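You operate a simulated robot arm through the tools that you are given. There is no shell and no other tool. Be economical: measure what you need, move in short steps, check, and stop when the job is done.

The job below is to be done with a simulated robot arm. You get a single attempt, and the scene is never put back.

## Task
Put the 20 MM sleeve block from the trough end of bench 2 on top of the short film roll and the 10 MM sleeve block on top of the steel plate with the green lug.
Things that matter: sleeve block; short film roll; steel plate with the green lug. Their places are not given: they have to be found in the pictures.

Only the result counts: the job must be done as asked and must still hold three seconds after the hand-in. Knocking over, shifting, dropping, spilling or breaking anything else fails it.

## Robot
A 6-joint arm with a two-finger parallel gripper, fixed in place. Base frame: the origin is at the foot of the arm, x ahead of it, y to its left, z up; the work surface is at about z = 0. Readings come in m, degrees, newtons and seconds.
With the tool pointing down near the work surface it reaches from about 0.14 to 0.58 m from the base axis. Its first joint turns from -66.0 to 66.0 degrees. Payload 2.1 kg.
Tool frame: the origin (TCP) lies between the finger pads and is the grasp point; the fingertips stand 0.03 m ahead of it; z points along the fingers, y is the line along which they close. Largest opening 0.094 m; finger width 0.028, thickness 0.01; the body of the gripper, 0.05 by 0.096 m, starts 0.055 m behind the TCP.
Orientation is told as [roll, pitch, yaw] about the base's x, y, z axes, in that order, counted from this pose: with the fingers straight down and closing along the base's y, the tool's x points along the base's -x, its y along +y and its z along -z.

## Interface
- The arm moves only by the tool move_arm. Its argument "steps" is a list of rows, each a list of 7 numbers: the shift along the base's x, y, z in m, then the turn, a rotation vector about the base's x, y, z in degrees, then the opening, from 0 (shut) to 1 (fully open). In form: [[dx, dy, dz, wx, wy, wz, fingers], ...]. A call has 1 to 20 rows; each row shifts and turns the commanded pose from where the row before left it. A row lasts 0.2 s, in which the tool goes at most 0.05 m and 8.6 degrees; a call with a longer step from one row to the next is refused whole, and so is a gripper value outside its range. A pose out of reach is approached as far as the arm can. The call stops where the force on the tool passes 40 N (or 10 N more than at its start, if that is more) or the arm is blocked; 0.2 s more then pass. Each finger travels about 0.072 m/s and halts on what it meets, pressing with about 20 N; the grip force reading is that of the motor and also rises with nothing between the fingers. The clock runs only during rows and for 0.2 s after the last one: add rows that do not move to give the fingers time. The reply holds the time, the measured pose of the TCP, the force on the tool along the base axes, the opening and the grip force, in the units named above and with some noise, and new pictures: "views" is both (left out), scene, wrist or none.
- Cameras (640 x 400 px; columns grow to the right, rows downward): "scene" is fixed at [0.0475, -0.365, 0.4882]; the picture's right is [0.85, -0.52, 0.00], its down [-0.28, -0.46, -0.84] and it looks along [0.44, 0.72, -0.54] (base axes); focal length 297 px, centre (320, 200). "wrist" rides on the gripper at [-0.037, 0, -0.058] in the tool frame; the picture's right is [0.00, -1.00, 0.00], its down [0.97, 0.00, -0.24] and it looks along [0.24, 0.00, 0.97] (tool axes); focal length 218 px, centre (320, 200).
- locate(camera, pixels): for up to 12 pixels [column, row] of the newest picture of that camera ("zoom" is the newest enlarged one), the place [x, y, z] in the base frame of the surface seen there, good to about 0.003 m. It takes no simulated time.
- zoom(camera, box): a new picture of the part [left, top, right, bottom] of that camera's present view, enlarged. It takes no simulated time.
- job_done(): hands the job in; it is judged then, once.

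Go step by step. Measure first, check grasps and placings, and put right what went wrong. The budget is 60 turns and 120 pictures, counting those below and the enlarged ones. Unless the task says otherwise, let go and move clear before handing in, and close with one line.

The tools are called after "Emit:" as a command line: name --pt "numbers of a row" for each row, then --argument value for the rest, lists and objects as JSON in quotes. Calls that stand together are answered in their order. move_arm: Moves the arm, as the interface text tells. Its arguments: {"type":"object","properties":{"steps":{"type":"array","items":{"type":"array","items":{"type":"number"}}},"views":{"type":"string","enum":["both","scene","wrist","none"]}},"required":["steps"]} The other tools are called the same way: locate (camera, pixels) gives the place of the surface under pixels of a picture; zoom (camera, box) takes an enlarged picture of a part of a camera's view; job_done () hands the job in.

At the start:

```text
time_s: 0.0
ee_pos: [0.2694, 0.1929, 0.331]
orientation: [0.0, -0.1, 0.1]
force: [0.9, 0.1, 0.8]
grip_width: 0.094
grip_force: 0.0
```

scene: 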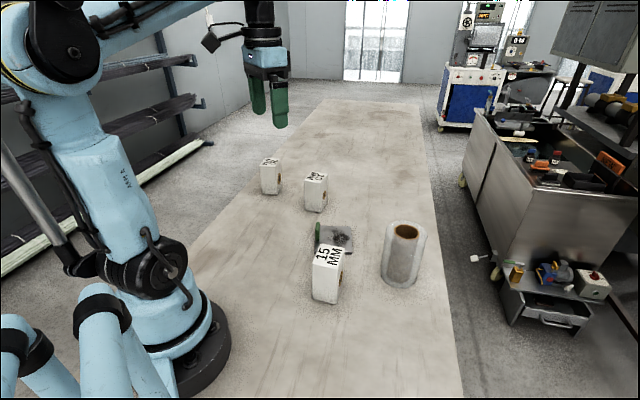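
wrist: 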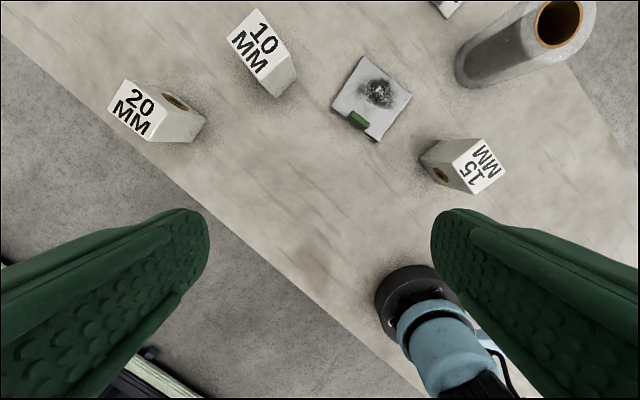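

The scene shows three blocks, a plate with a green lug and one film roll, and the wrist view has another white object at (445,5). I'll zoom in to read the labels and look for duplicates.

Emit:
zoom --camera "scene" --box '[230, 130, 450, 310]'

Emit:
zoom --camera "wrist" --box '[90, 0, 640, 220]'

Emit:
locate --camera "wrist" --pixels '[[145, 108], [180, 102], [262, 45], [370, 97], [357, 120], [475, 165], [447, 5], [558, 22], [462, 80], [337, 104], [376, 139], [410, 97]]'

```text
2.22 times, centred on (340, 220) of scene
```

zoom: 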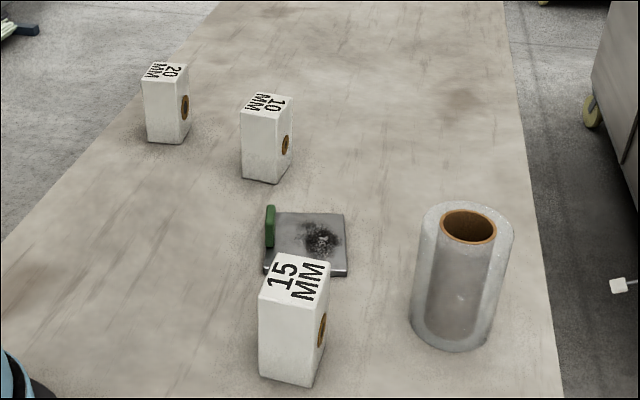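

```text
1.16 times, centred on (365, 110) of wrist
```

zoom: 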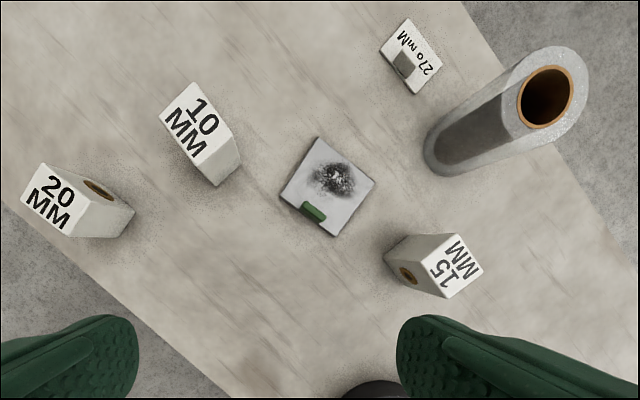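

```text
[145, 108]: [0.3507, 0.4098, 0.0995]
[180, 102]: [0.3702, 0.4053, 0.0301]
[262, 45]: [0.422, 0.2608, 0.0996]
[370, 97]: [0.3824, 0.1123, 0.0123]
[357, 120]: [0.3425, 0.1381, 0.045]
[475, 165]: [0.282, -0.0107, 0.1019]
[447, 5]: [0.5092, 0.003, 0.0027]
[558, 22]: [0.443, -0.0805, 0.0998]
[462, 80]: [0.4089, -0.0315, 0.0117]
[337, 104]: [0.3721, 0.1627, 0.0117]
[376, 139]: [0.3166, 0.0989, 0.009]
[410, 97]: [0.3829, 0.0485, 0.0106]
```

The 20 and 10 MM blocks are clear, there is a flat tag by the roll, and there is only one roll. Next I'll measure the corners of the blocks, the roll rim and the plate.

Emit:
locate --camera "zoom" --pixels '[[45, 166], [95, 180], [68, 233], [25, 207], [192, 86], [229, 119], [200, 155], [164, 124], [320, 141], [370, 182], [335, 233], [284, 197]]'

Emit:
locate --camera "scene" --pixels '[[389, 226], [424, 236], [405, 222], [407, 246], [394, 231], [418, 232], [322, 228], [325, 238], [349, 230], [347, 250], [340, 240], [318, 240]]'

Emit:
zoom --camera "scene" --box '[360, 200, 450, 300]'

```text
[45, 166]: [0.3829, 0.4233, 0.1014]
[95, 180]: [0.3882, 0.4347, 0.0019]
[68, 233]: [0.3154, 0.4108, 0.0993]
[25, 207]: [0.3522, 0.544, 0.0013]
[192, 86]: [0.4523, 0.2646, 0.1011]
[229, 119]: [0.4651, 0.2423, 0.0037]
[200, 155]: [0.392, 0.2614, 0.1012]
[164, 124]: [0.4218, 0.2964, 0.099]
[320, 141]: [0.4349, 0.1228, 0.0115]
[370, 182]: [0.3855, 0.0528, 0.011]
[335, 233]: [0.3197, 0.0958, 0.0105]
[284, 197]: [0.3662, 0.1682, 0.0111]
```

```text
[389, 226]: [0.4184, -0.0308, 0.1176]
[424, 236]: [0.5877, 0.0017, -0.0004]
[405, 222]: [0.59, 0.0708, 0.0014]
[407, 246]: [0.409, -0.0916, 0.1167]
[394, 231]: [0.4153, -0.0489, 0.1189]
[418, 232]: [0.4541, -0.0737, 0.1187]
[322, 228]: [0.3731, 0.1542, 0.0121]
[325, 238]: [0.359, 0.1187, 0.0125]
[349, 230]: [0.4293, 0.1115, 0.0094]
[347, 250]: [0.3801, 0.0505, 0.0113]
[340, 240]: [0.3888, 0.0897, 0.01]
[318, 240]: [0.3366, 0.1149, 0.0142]
```

```text
4.00 times, centred on (405, 250) of scene
```

zoom: 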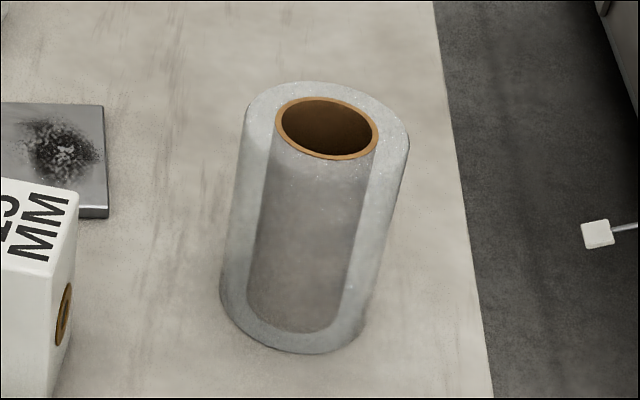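

The zoom gives a clean view of the roll rim. I'll locate points around it to find the centre and height.

Emit:
locate --camera "zoom" --pixels '[[320, 84], [256, 100], [400, 130], [397, 150], [252, 125], [278, 105], [377, 150], [315, 97], [340, 159], [290, 88], [370, 100], [390, 190]]'

Emit:
zoom --camera "wrist" --box '[430, 0, 620, 120]'

```text
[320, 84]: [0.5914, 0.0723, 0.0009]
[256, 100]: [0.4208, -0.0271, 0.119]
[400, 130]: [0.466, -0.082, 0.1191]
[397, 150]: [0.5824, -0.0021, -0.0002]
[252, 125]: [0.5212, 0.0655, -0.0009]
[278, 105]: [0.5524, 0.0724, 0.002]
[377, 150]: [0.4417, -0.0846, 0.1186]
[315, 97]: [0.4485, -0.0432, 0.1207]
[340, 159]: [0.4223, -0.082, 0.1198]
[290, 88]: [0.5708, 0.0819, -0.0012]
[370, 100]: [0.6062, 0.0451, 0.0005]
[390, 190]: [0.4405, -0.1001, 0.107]
```

```text
3.33 times, centred on (525, 60) of wrist
```

zoom: 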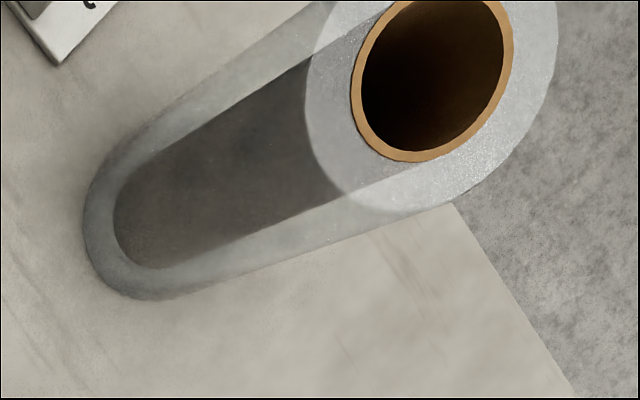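

The roll's top is at z≈0.119, centred near (0.433, -0.062), with radius about 0.039, and the blocks are about 0.10 high. I'll move above the 20 MM block for a close look.

Emit:
move_arm --pt "0.013 0.037 -0.01 0 0 0 1" --pt "0.013 0.037 -0.01 0 0 0 1" --pt "0.013 0.037 -0.01 0 0 0 1" --pt "0.013 0.037 -0.01 0 0 0 1" --pt "0.014 0.037 -0.01 0 0 0 1" --pt "0.014 0.037 -0.01 0 0 0 1" --pt "0 0 0 0 0 0 1" --views "wrist"

```text
time_s: 1.6
ee_pos: [0.3412, 0.4017, 0.2732]
orientation: [0.0, 0.0, 0.1]
force: [-0.6, 0.0, -0.1]
grip_width: 0.094
grip_force: 0.1
out of reach, approached as far as the arm can: row 6
```

wrist: 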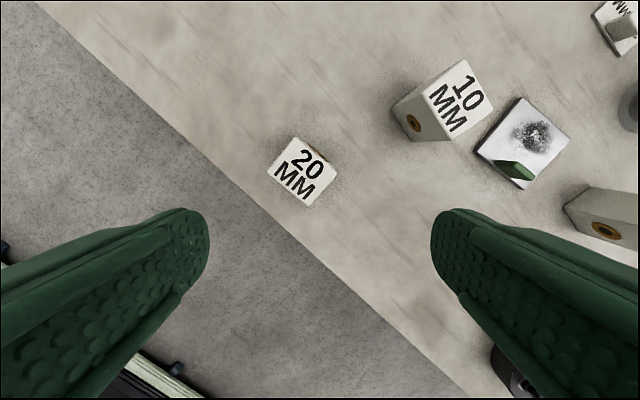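

The arm stopped short at its reach limit at this height, but the block is well in view at (303,172). I'll zoom in to get its orientation.

Emit:
zoom --camera "wrist" --box '[240, 120, 368, 220]'

Emit:
zoom --camera "wrist" --box '[380, 40, 600, 200]'

```text
4.00 times, centred on (304, 170) of wrist
```

zoom: 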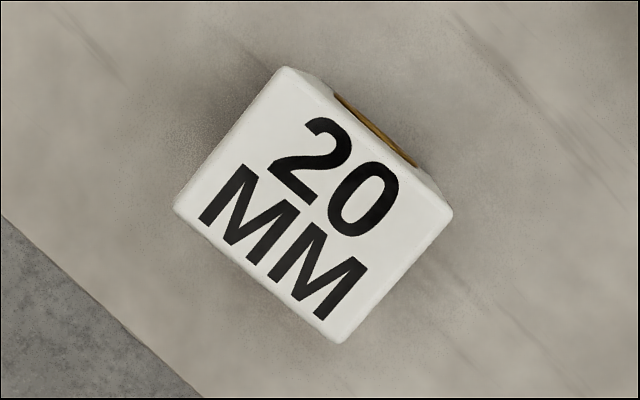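

```text
2.50 times, centred on (490, 120) of wrist
```

zoom: 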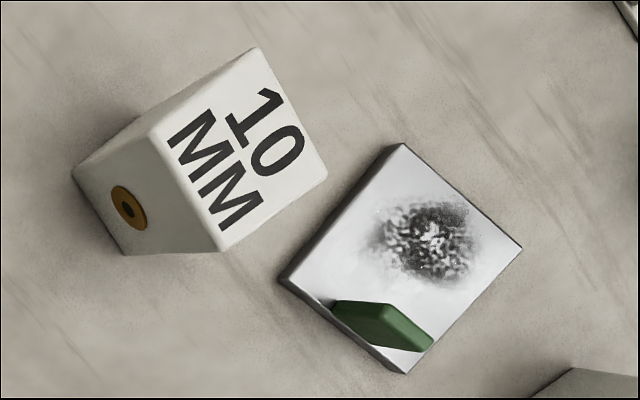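

The 20 MM block top measures about 0.057 × 0.047, centred at (0.351, 0.421), with its long side at about 50°. I'll turn the tool by −40° and come down to z≈0.16, still above the block.

Emit:
move_arm --pt "0 0 -0.022 0 0 -8 1" --pt "0 0 -0.022 0 0 -8 1" --pt "0 0 -0.022 0 0 -8 1" --pt "0 0 -0.022 0 0 -8 1" --pt "0 0 -0.022 0 0 -8 1" --pt "0 0 0 0 0 0 1" --views "wrist"

```text
time_s: 3.0
ee_pos: [0.3429, 0.3996, 0.1607]
orientation: [0.1, 0.0, -40.1]
force: [-0.3, -0.6, -0.7]
grip_width: 0.0941
grip_force: 0.0
```

wrist: 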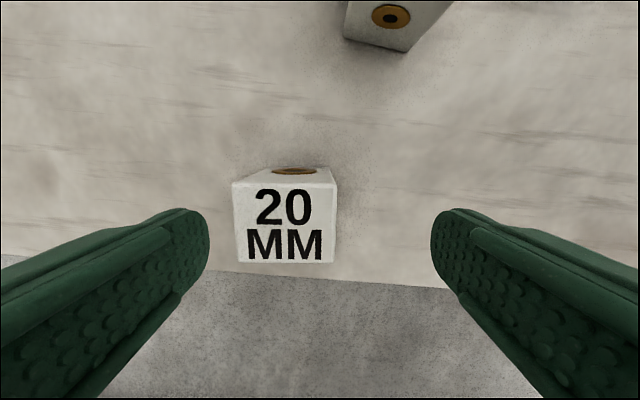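

The tool lines up with the block, which is about 1.5° off. I'll centre over (0.351, 0.419), descend to z≈0.072 and close.

Emit:
move_arm --pt "0.0083 0.0197 0 0 0 -1.2 1" --pt "0 0 0 0 0 0 1" --pt "0 0 -0.03 0 0 0 1" --pt "0 0 -0.03 0 0 0 1" --pt "0 0 -0.0287 0 0 0 1" --pt "0 0 0 0 0 0 1" --views "both"

```text
time_s: 4.4
ee_pos: [0.3518, 0.418, 0.0753]
orientation: [-0.1, 0.0, -41.3]
force: [0.7, -0.6, -0.1]
grip_width: 0.0941
grip_force: 0.1
```

scene: 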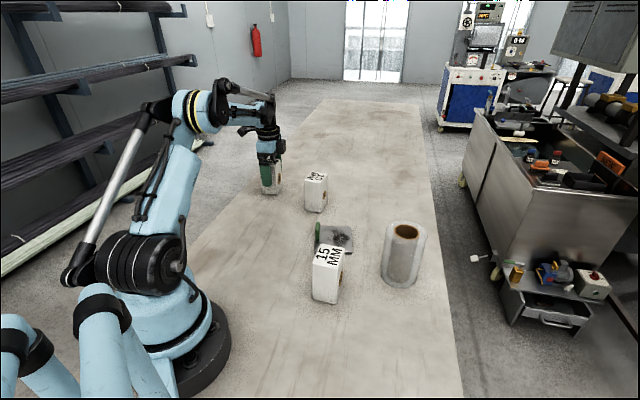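
wrist: 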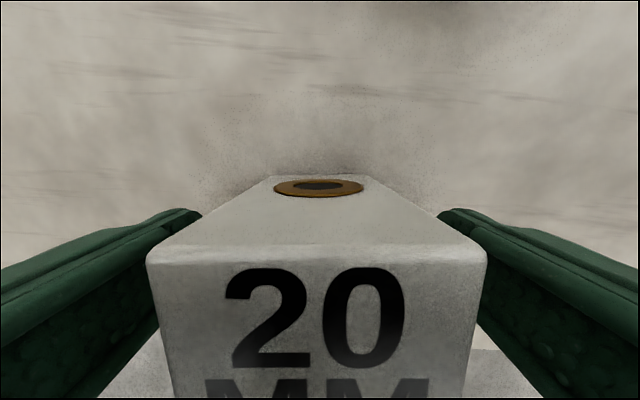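

The block sits between the fingers, centred in the wrist view. I'll close, then lift a little.

Emit:
move_arm --pt "0 0 0 0 0 0 0" --pt "0 0 0 0 0 0 0" --pt "0 0 0 0 0 0 0" --pt "0 0 0 0 0 0 0" --pt "0 0 0.01 0 0 0 0" --pt "0 0 0.02 0 0 0 0" --pt "0 0 0 0 0 0 0" --views "both"

```text
time_s: 6.0
ee_pos: [0.3534, 0.4214, 0.1046]
orientation: [0.0, 0.0, -41.1]
force: [0.6, 0.1, -3.3]
grip_width: 0.0642
grip_force: 20.1
```

scene: 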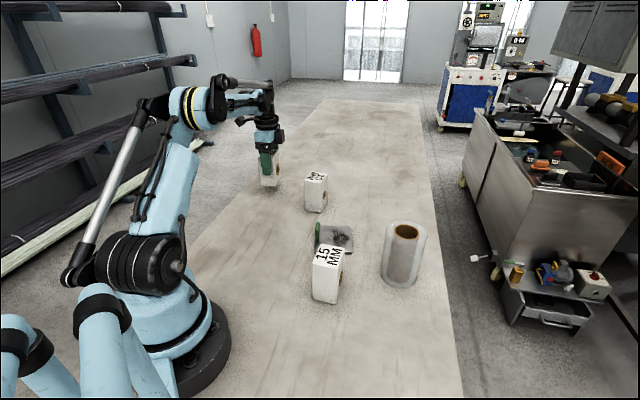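
wrist: 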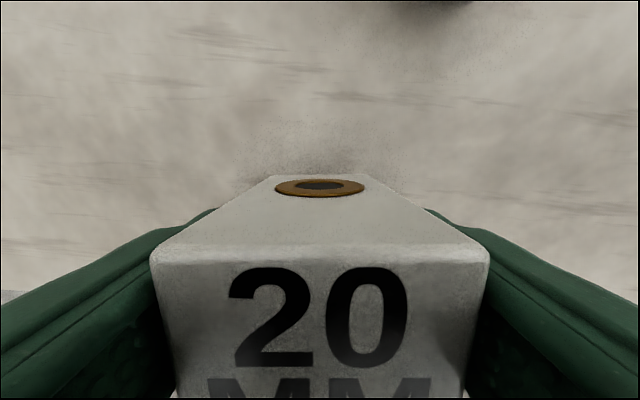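

The block is held (width 0.064, weight about 3 N). I'll locate points on it in the wrist view to see how it sits against the TCP.

Emit:
locate --camera "wrist" --pixels '[[165, 256], [475, 256], [320, 256], [320, 385], [200, 385], [440, 385], [320, 205], [285, 180], [355, 180], [330, 330]]'

Emit:
zoom --camera "scene" --box '[240, 130, 340, 220]'

```text
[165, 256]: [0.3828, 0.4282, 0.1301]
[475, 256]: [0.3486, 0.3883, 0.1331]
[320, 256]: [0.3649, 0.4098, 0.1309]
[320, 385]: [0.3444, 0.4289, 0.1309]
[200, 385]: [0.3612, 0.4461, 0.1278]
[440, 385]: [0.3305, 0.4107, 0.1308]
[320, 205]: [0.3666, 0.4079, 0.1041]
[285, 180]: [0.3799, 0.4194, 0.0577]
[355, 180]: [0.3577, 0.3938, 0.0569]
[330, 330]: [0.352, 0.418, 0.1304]
```

```text
4.44 times, centred on (290, 175) of scene
```

zoom: 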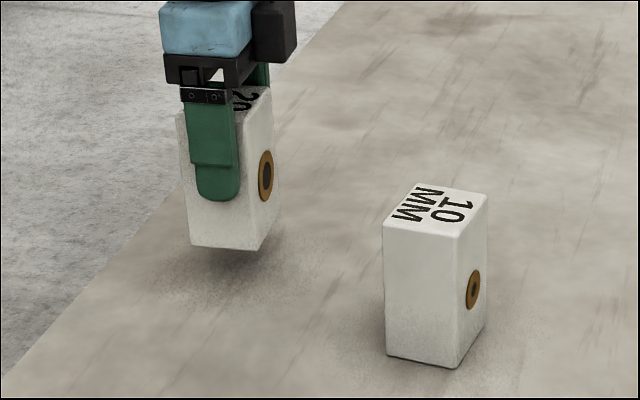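

The block is centred in the grasp to within a few millimetres, and both views agree on the roll centre at (0.433, -0.0615). I'll lift, pull inward, and carry the block over at z≈0.25.

Emit:
move_arm --pt "-0.006 -0.012 0.037 0 0 0 0" --pt "-0.006 -0.012 0.037 0 0 0 0" --pt "-0.006 -0.012 0.037 0 0 0 0" --pt "-0.006 -0.012 0.037 0 0 0 0" --pt "0.0088 -0.0364 0 0 0 0 0" --pt "0.0088 -0.0364 0 0 0 0 0" --pt "0.0088 -0.0364 0 0 0 0 0" --pt "0.0088 -0.0364 0 0 0 0 0" --pt "0.0088 -0.0364 0 0 0 0 0" --pt "0.0088 -0.0364 0 0 0 0 0" --pt "0.0088 -0.0364 0 0 0 0 0" --pt "0.0088 -0.0364 0 0 0 0 0" --pt "0.0088 -0.0364 0 0 0 0 0" --pt "0.0088 -0.0364 0 0 0 0 0" --pt "0.0088 -0.0364 0 0 0 0 0" --pt "0.0088 -0.0364 0 0 0 0 0" --pt "0 0 0 0 0 0 0" --pt "0 0 0 0 0 0 0" --views "both"

```text
time_s: 9.8
ee_pos: [0.4335, -0.0642, 0.2508]
orientation: [0.0, 0.0, -41.1]
force: [-0.3, 0.1, -3.4]
grip_width: 0.0645
grip_force: 20.2
```

scene: 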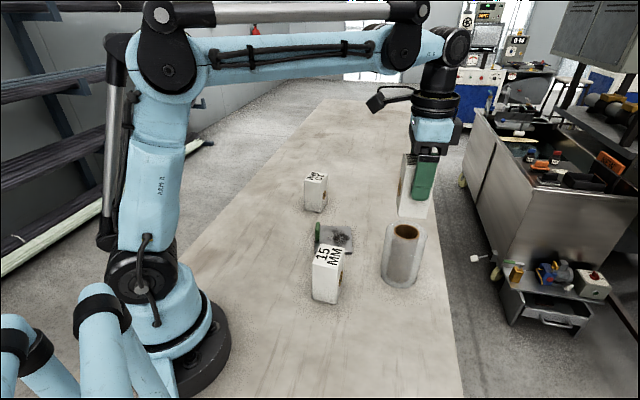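
wrist: 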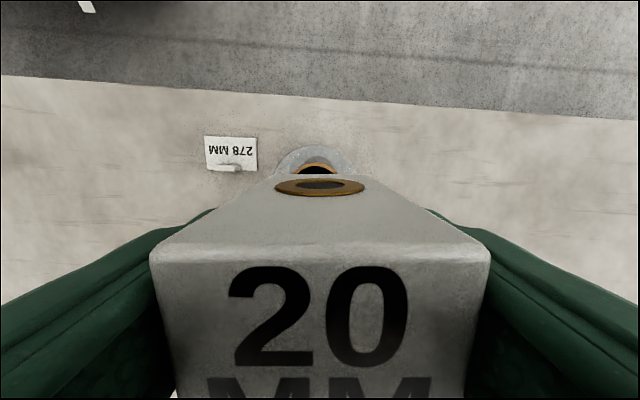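

The block hangs over the roll, centred to within a few millimetres. I'll correct slightly and descend to just above contact.

Emit:
move_arm --pt "0.002 0.002 0 0 0 0 0" --pt "0 0 -0.025 0 0 0 0" --pt "0 0 -0.02 0 0 0 0" --pt "0 0 -0.006 0 0 0 0" --pt "0 0 0 0 0 0 0" --views "scene"

Emit:
zoom --camera "scene" --box '[360, 160, 460, 290]'

```text
time_s: 11.0
ee_pos: [0.4367, -0.0609, 0.1986]
orientation: [0.0, 0.0, -41.1]
force: [0.3, -0.2, -3.0]
grip_width: 0.0643
grip_force: 20.2
```

scene: 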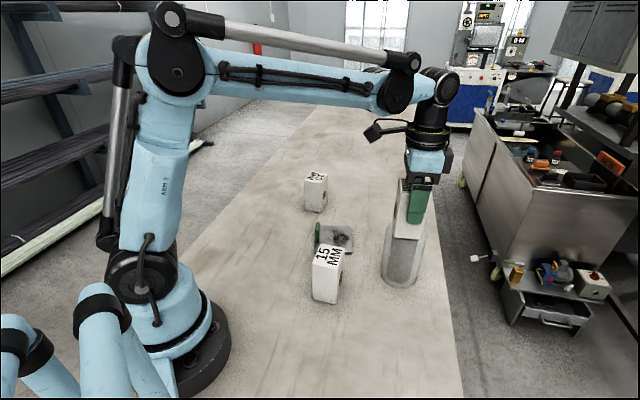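

```text
3.08 times, centred on (410, 225) of scene
```

zoom: 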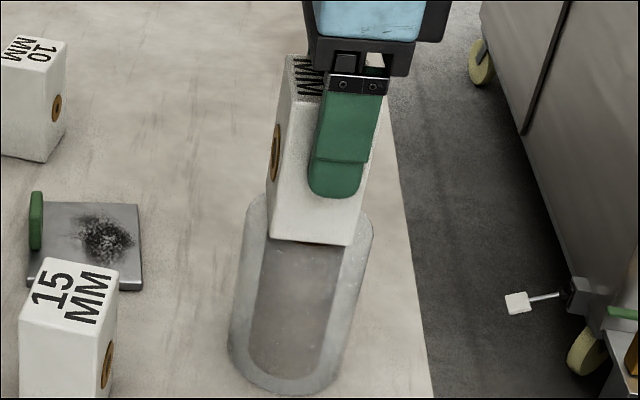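

The block is about 5 mm above the rim and perhaps 4 mm to the far side. I'll nudge it −4 mm in y and lower in small steps until the force rises.

Emit:
move_arm --pt "-0.001 -0.004 0 0 0 0 0" --pt "0 0 -0.002 0 0 0 0" --pt "0 0 -0.001 0 0 0 0" --pt "0 0 0 0 0 0 0" --views "none"

```text
time_s: 12.0
ee_pos: [0.4328, -0.0652, 0.1967]
orientation: [0.1, 0.0, -41.1]
force: [0.6, -0.3, -3.2]
grip_width: 0.0641
grip_force: 20.3
```

There is no contact yet. I'll lower further.

Emit:
move_arm --pt "0 0 -0.001 0 0 0 0" --pt "0 0 -0.001 0 0 0 0" --views "none"

```text
time_s: 12.6
ee_pos: [0.433, -0.0643, 0.195]
orientation: [0.1, 0.0, -41.1]
force: [0.2, -0.2, -3.1]
grip_width: 0.0642
grip_force: 20.5
```

Emit:
move_arm --pt "0 0 -0.001 0 0 0 0" --pt "0 0 0 0 0 0 0" --views "none"

Emit:
move_arm --pt "0 0 -0.001 0 0 0 0" --pt "0 0 0 0 0 0 0" --views "scene"

Emit:
zoom --camera "scene" --box '[360, 160, 460, 290]'

```text
time_s: 13.2
ee_pos: [0.4359, -0.0654, 0.1932]
orientation: [0.0, 0.0, -41.3]
force: [-0.9, -0.7, -0.3]
grip_width: 0.0642
grip_force: 19.8
```

```text
time_s: 13.8
ee_pos: [0.4339, -0.0637, 0.1923]
orientation: [0.1, -0.1, -41.1]
force: [0.6, -1.7, 16.0]
grip_width: 0.0643
grip_force: 19.7
```

scene: 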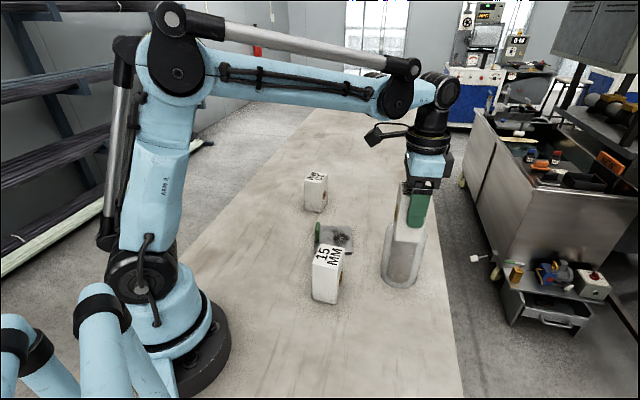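

```text
3.08 times, centred on (410, 225) of scene
```

zoom: 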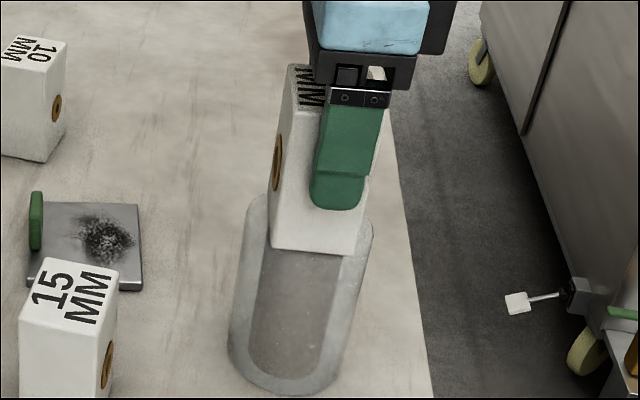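

The block has landed (16 N), centred on the roll. I'll relieve the press by 1 mm, open, and go straight up.

Emit:
move_arm --pt "0 0 0.001 0 0 0 0" --pt "0 0 0 0 0 0 0.75" --pt "0 0 0 0 0 0 0.85" --pt "0 0 0 0 0 0 1" --pt "0 0 0 0 0 0 1" --pt "0 0 0.02 0 0 0 1" --pt "0 0 0.03 0 0 0 1" --pt "0 0 0.03 0 0 0 1" --pt "0 0 0.03 0 0 0 1" --pt "0 0 0 0 0 0 1" --views "both"

Emit:
zoom --camera "scene" --box '[360, 160, 460, 290]'

```text
time_s: 16.0
ee_pos: [0.4338, -0.0664, 0.3032]
orientation: [0.1, 0.0, -41.2]
force: [0.8, -0.2, 0.6]
grip_width: 0.0939
grip_force: 0.0
```

scene: 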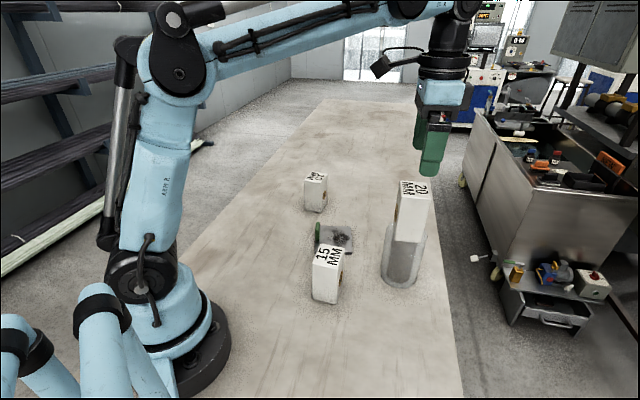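
wrist: 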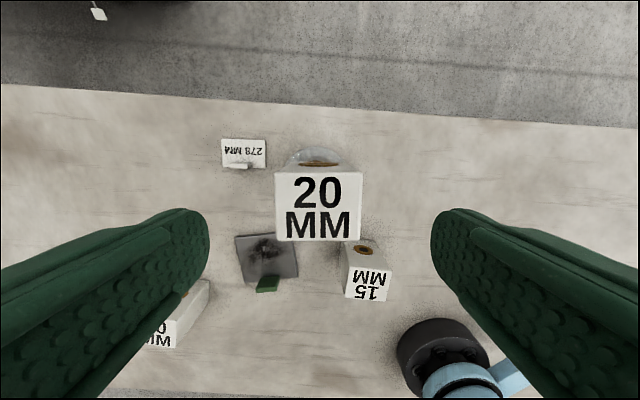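

```text
3.08 times, centred on (410, 225) of scene
```

zoom: 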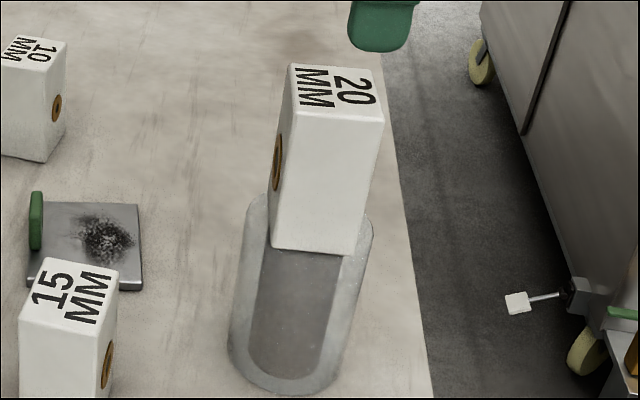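

The 20 MM block stands upright on the roll. Next I'll move above the plate to measure it and its green lug.

Emit:
move_arm --pt "-0.0114 0.035 -0.005 0 0 1.4 1" --pt "-0.0114 0.035 -0.005 0 0 1.4 1" --pt "-0.0114 0.035 -0.005 0 0 1.4 1" --pt "-0.0114 0.035 -0.005 0 0 1.4 1" --pt "-0.0114 0.035 -0.005 0 0 1.4 1" --pt "0 0 0 0 0 0 1" --views "wrist"

Emit:
zoom --camera "wrist" --box '[240, 120, 400, 240]'

```text
time_s: 17.4
ee_pos: [0.3797, 0.1072, 0.2767]
orientation: [0.0, 0.0, -34.1]
force: [-0.4, -0.6, -0.2]
grip_width: 0.0942
grip_force: 0.0
```

wrist: 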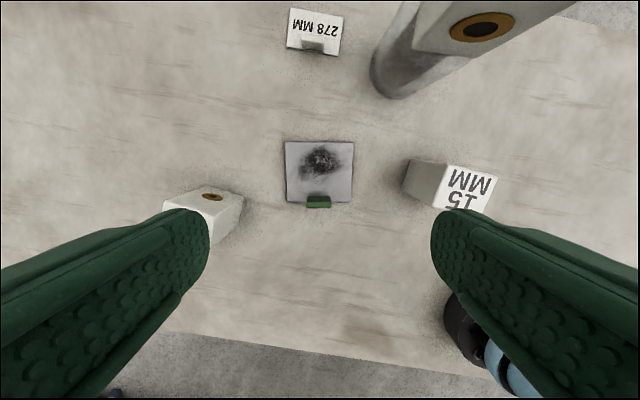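

```text
3.33 times, centred on (320, 180) of wrist
```

zoom: 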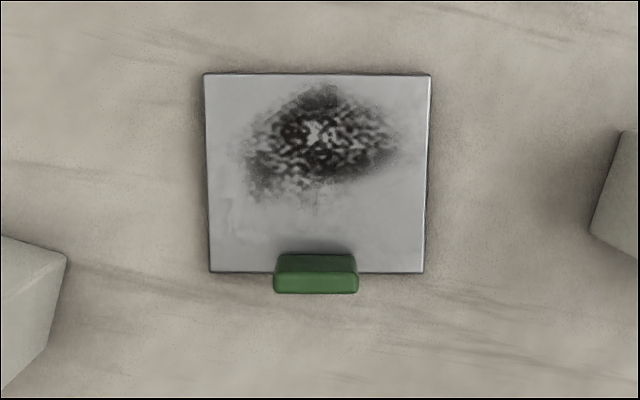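

The plate lines up with the tool at yaw −34°, and the lug is on its near edge. I'll locate the corners and the lug.

Emit:
locate --camera "zoom" --pixels '[[209, 78], [426, 80], [213, 267], [420, 268], [318, 172], [285, 262], [345, 262], [315, 250], [315, 284], [315, 130]]'

```text
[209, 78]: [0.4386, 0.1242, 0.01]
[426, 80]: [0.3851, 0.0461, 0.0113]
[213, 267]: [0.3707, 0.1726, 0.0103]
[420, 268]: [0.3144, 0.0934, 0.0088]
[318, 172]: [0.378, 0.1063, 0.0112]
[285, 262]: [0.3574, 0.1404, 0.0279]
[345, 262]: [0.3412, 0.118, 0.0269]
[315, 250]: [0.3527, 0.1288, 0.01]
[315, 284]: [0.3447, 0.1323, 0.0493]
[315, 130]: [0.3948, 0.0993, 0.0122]
```

The plate's centre is (0.377, 0.109) and its top is at z≈0.0105, with the lug on the side towards −n, where n=(0.83,−0.56). The block should go at about (0.382, 0.106). Next I'll move above the 10 MM block with yaw −53°.

Emit:
move_arm --pt "0.0082 0.0318 -0.0194 0 0 -3.8 1" --pt "0.0082 0.0318 -0.0194 0 0 -3.8 1" --pt "0.0082 0.0318 -0.0194 0 0 -3.8 1" --pt "0.0082 0.0318 -0.0194 0 0 -3.8 1" --pt "0.0082 0.0318 -0.0194 0 0 -3.8 1" --pt "0 0 0 0 0 0 1" --views "wrist"

Emit:
zoom --camera "wrist" --box '[240, 140, 400, 260]'

```text
time_s: 18.8
ee_pos: [0.4166, 0.2672, 0.1797]
orientation: [0.0, 0.0, -53.3]
force: [0.4, 0.5, -0.4]
grip_width: 0.0937
grip_force: 0.0
```

wrist: 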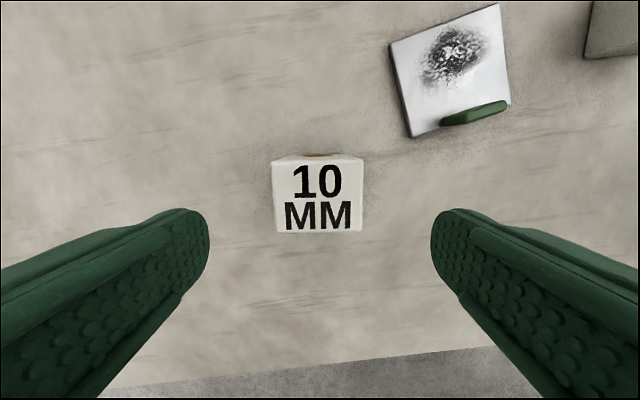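

```text
3.33 times, centred on (320, 200) of wrist
```

zoom: 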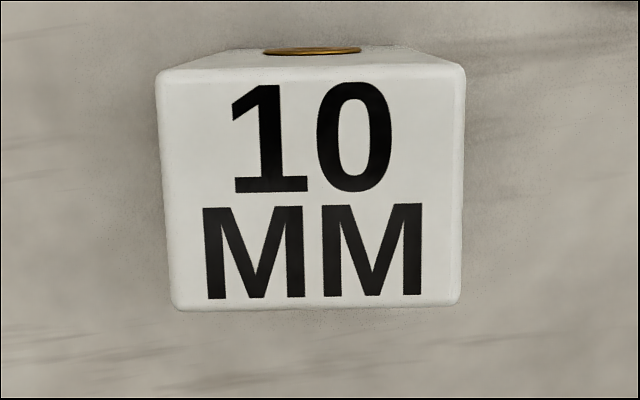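

The tool is aligned and the block is about 5 mm forward of the TCP. I'll correct, descend to z≈0.075 and close.

Emit:
move_arm --pt "0.0043 -0.003 0 0 0 0.7 1" --pt "0 0 -0.035 0 0 0 1" --pt "0 0 -0.035 0 0 0 1" --pt "0 0 -0.035 0 0 0 1" --pt "0 0 0 0 0 0 1" --pt "0 0 0 0 0 0 1" --views "wrist"

```text
time_s: 20.2
ee_pos: [0.4214, 0.2636, 0.0752]
orientation: [0.0, 0.1, -52.4]
force: [0.1, -0.7, 0.8]
grip_width: 0.0939
grip_force: 0.0
```

wrist: 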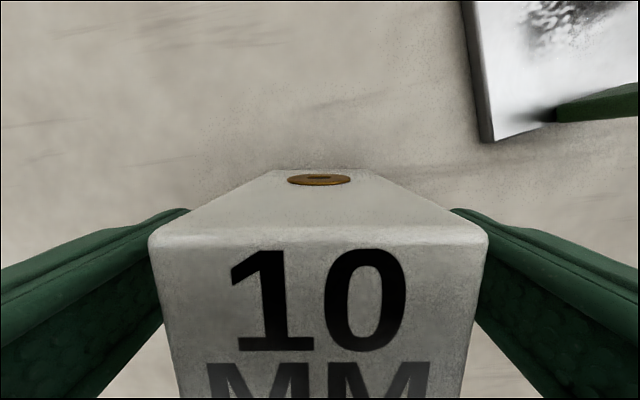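

The block is centred between the fingers. I'll close and lift.

Emit:
move_arm --pt "0 0 0 0 0 0 0" --pt "0 0 0 0 0 0 0" --pt "0 0 0 0 0 0 0" --pt "0 0 0 0 0 0 0" --pt "0 0 0.01 0 0 0 0" --pt "0 0 0.03 0 0 0 0" --pt "0 0 0.04 0 0 0 0" --pt "0 0 0 0 0 0 0" --views "scene"

```text
time_s: 22.0
ee_pos: [0.4194, 0.2648, 0.1539]
orientation: [0.1, 0.0, -52.5]
force: [0.2, -1.0, -3.0]
grip_width: 0.0644
grip_force: 19.5
```

scene: 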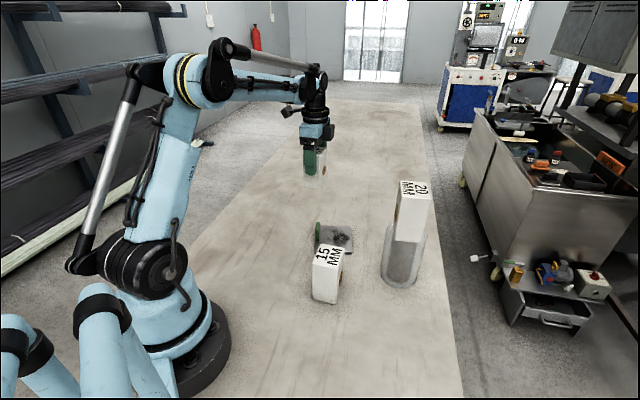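

The 10 MM block is held. I'll carry it over the plate while turning +18° to match the plate.

Emit:
move_arm --pt "-0.0075 -0.0317 0 0 0 3.6 0" --pt "-0.0075 -0.0317 0 0 0 3.6 0" --pt "-0.0075 -0.0317 0 0 0 3.6 0" --pt "-0.0075 -0.0317 0 0 0 3.6 0" --pt "-0.0075 -0.0317 0 0 0 3.6 0" --pt "0 0 0 0 0 0 0" --pt "0 0 0 0 0 0 0" --views "both"

Emit:
zoom --camera "scene" --box '[280, 150, 400, 310]'

```text
time_s: 23.6
ee_pos: [0.3848, 0.1095, 0.1567]
orientation: [0.0, 0.0, -34.4]
force: [0.3, -0.2, -3.3]
grip_width: 0.0641
grip_force: 20.1
```

scene: 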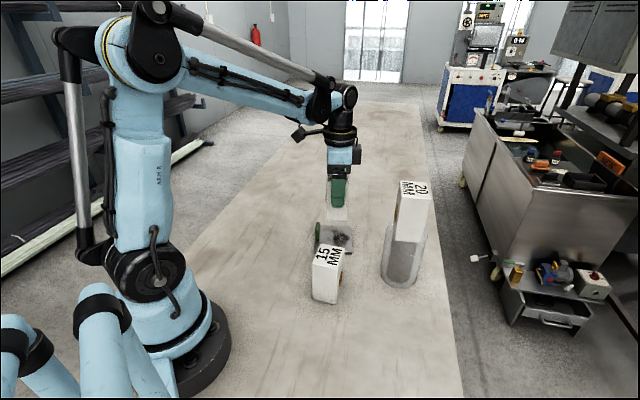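
wrist: 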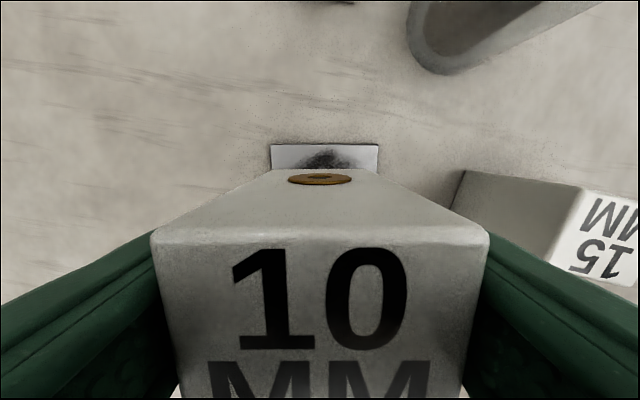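

```text
2.50 times, centred on (340, 230) of scene
```

zoom: 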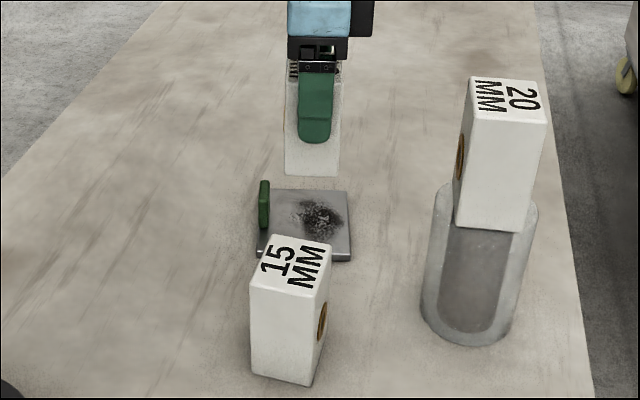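

The block is roughly over the plate and needs about 5 mm towards −y. I'll correct that and descend to about 6 mm above the plate.

Emit:
move_arm --pt "0 -0.0054 0 0 0 0 0" --pt "0 0 -0.03 0 0 0 0" --pt "0 0 -0.025 0 0 0 0" --pt "0 0 -0.008 0 0 0 0" --pt "0 0 0 0 0 0 0" --views "both"

Emit:
zoom --camera "scene" --box '[290, 180, 380, 280]'

```text
time_s: 24.8
ee_pos: [0.3842, 0.1024, 0.0922]
orientation: [-0.2, 0.0, -34.5]
force: [-0.4, -0.8, -3.0]
grip_width: 0.0644
grip_force: 20.2
```

scene: 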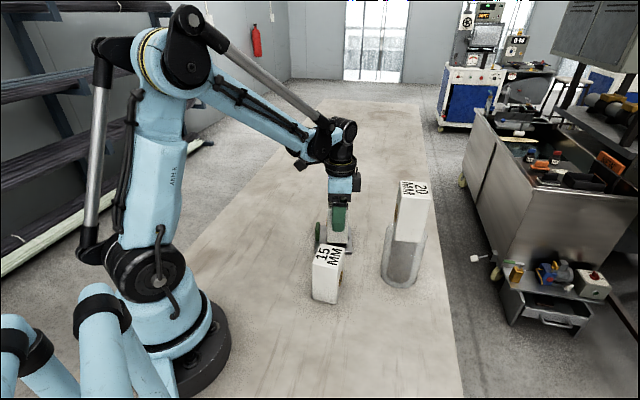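
wrist: 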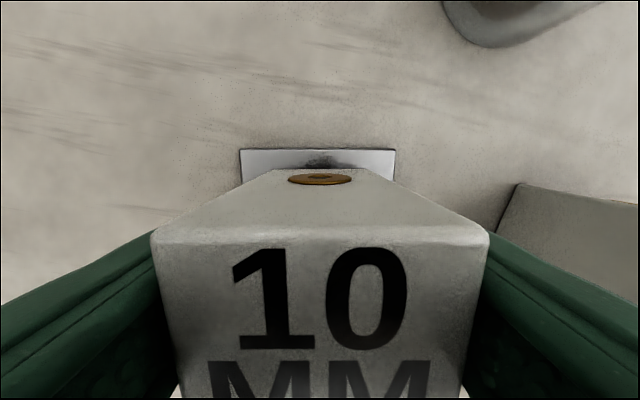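

```text
4.00 times, centred on (335, 230) of scene
```

zoom: 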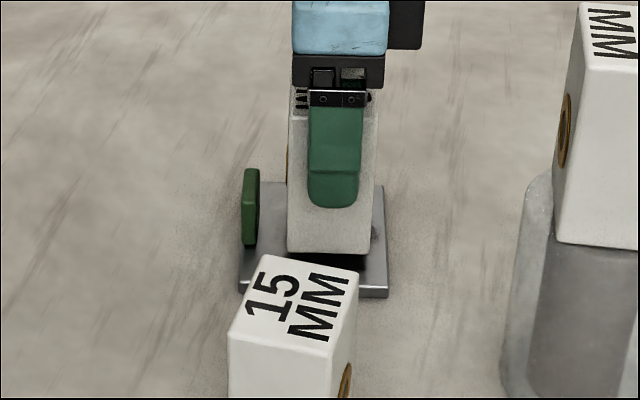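

The block is laterally centred and clear of the lug, and its edges stay inside the plate. I'll lower gently to contact.

Emit:
move_arm --pt "0 0 -0.002 0 0 0 0" --pt "0 0 -0.001 0 0 0 0" --pt "0 0 -0.001 0 0 0 0" --pt "0 0 0 0 0 0 0" --views "none"

Emit:
move_arm --pt "0 0 -0.001 0 0 0 0" --pt "0 0 0 0 0 0 0" --views "none"

```text
time_s: 25.8
ee_pos: [0.3852, 0.1018, 0.0897]
orientation: [0.0, -0.1, -34.5]
force: [-1.6, -0.2, -2.7]
grip_width: 0.0643
grip_force: 20.1
```

```text
time_s: 26.4
ee_pos: [0.385, 0.1025, 0.0897]
orientation: [0.0, 0.0, -34.5]
force: [0.1, 0.8, -3.7]
grip_width: 0.0641
grip_force: 20.0
```

There is still no contact (−3.7 N is just the weight). I'll keep lowering.

Emit:
move_arm --pt "0 0 -0.001 0 0 0 0" --pt "0 0 -0.001 0 0 0 0" --pt "0 0 0 0 0 0 0" --views "none"

```text
time_s: 27.2
ee_pos: [0.3858, 0.1006, 0.087]
orientation: [-0.1, 0.0, -34.5]
force: [-0.2, 0.2, -2.7]
grip_width: 0.0641
grip_force: 20.7
```

Emit:
move_arm --pt "0 0 -0.001 0 0 0 0" --pt "0 0 0 0 0 0 0" --views "none"

Emit:
move_arm --pt "0 0 -0.001 0 0 0 0" --pt "0 0 0 0 0 0 0" --views "none"

```text
time_s: 27.8
ee_pos: [0.3861, 0.1017, 0.0866]
orientation: [0.0, 0.0, -34.4]
force: [-0.5, -0.7, -3.3]
grip_width: 0.0645
grip_force: 19.9
```

```text
time_s: 28.4
ee_pos: [0.3865, 0.1011, 0.0856]
orientation: [0.0, -0.1, -34.3]
force: [-0.7, -0.1, 9.8]
grip_width: 0.0644
grip_force: 20.1
```

The block has landed (9.8 N). I'll open and rise.

Emit:
move_arm --pt "0 0 0.0005 0 0 0 0" --pt "0 0 0 0 0 0 0.75" --pt "0 0 0 0 0 0 0.85" --pt "0 0 0 0 0 0 1" --pt "0 0 0 0 0 0 1" --pt "0 0 0.02 0 0 0 1" --pt "0 0 0.04 0 0 0 1" --pt "0 0 0.04 0 0 0 1" --pt "0 0 0.04 0 0 0 1" --pt "-0.01 0.03 0.02 0 0 0 1" --pt "-0.01 0.03 0.02 0 0 0 1" --pt "0 0 0 0 0 0 1" --views "both"

Emit:
zoom --camera "scene" --box '[280, 160, 440, 300]'

```text
time_s: 31.0
ee_pos: [0.3661, 0.1653, 0.2645]
orientation: [0.0, -0.1, -34.5]
force: [-0.3, -0.6, 0.0]
grip_width: 0.094
grip_force: 0.1
```

scene: 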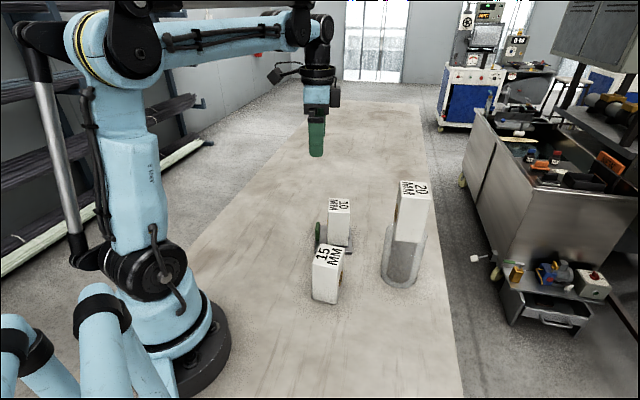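
wrist: 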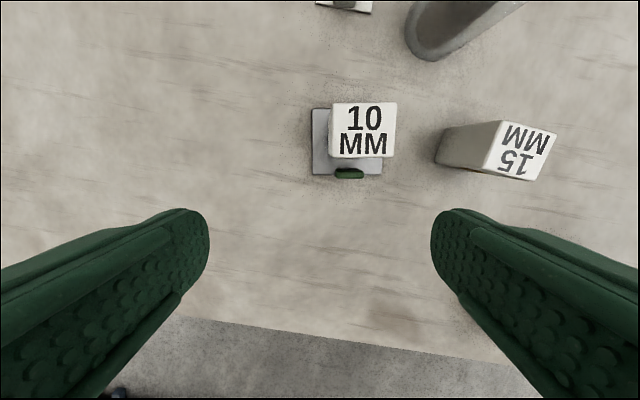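

```text
2.86 times, centred on (360, 230) of scene
```

zoom: 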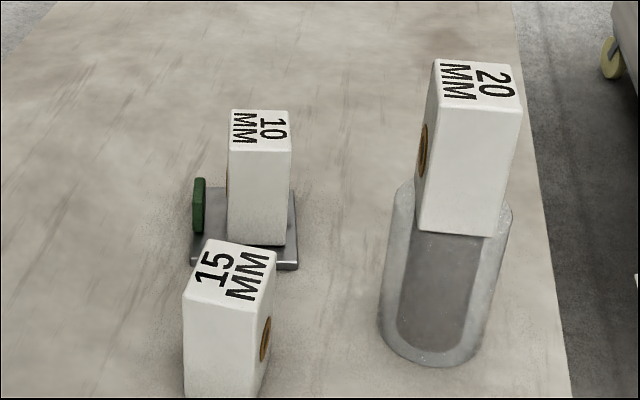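

Both blocks stand upright on their targets, the other objects have not moved, and the gripper is clear. I'm handing in.

Emit:
job_done

```text
The job is handed in.
```

The 20 MM sleeve block is on the short film roll and the 10 MM sleeve block is on the steel plate with the green lug. Both were upright in the last pictures, and the job is handed in.
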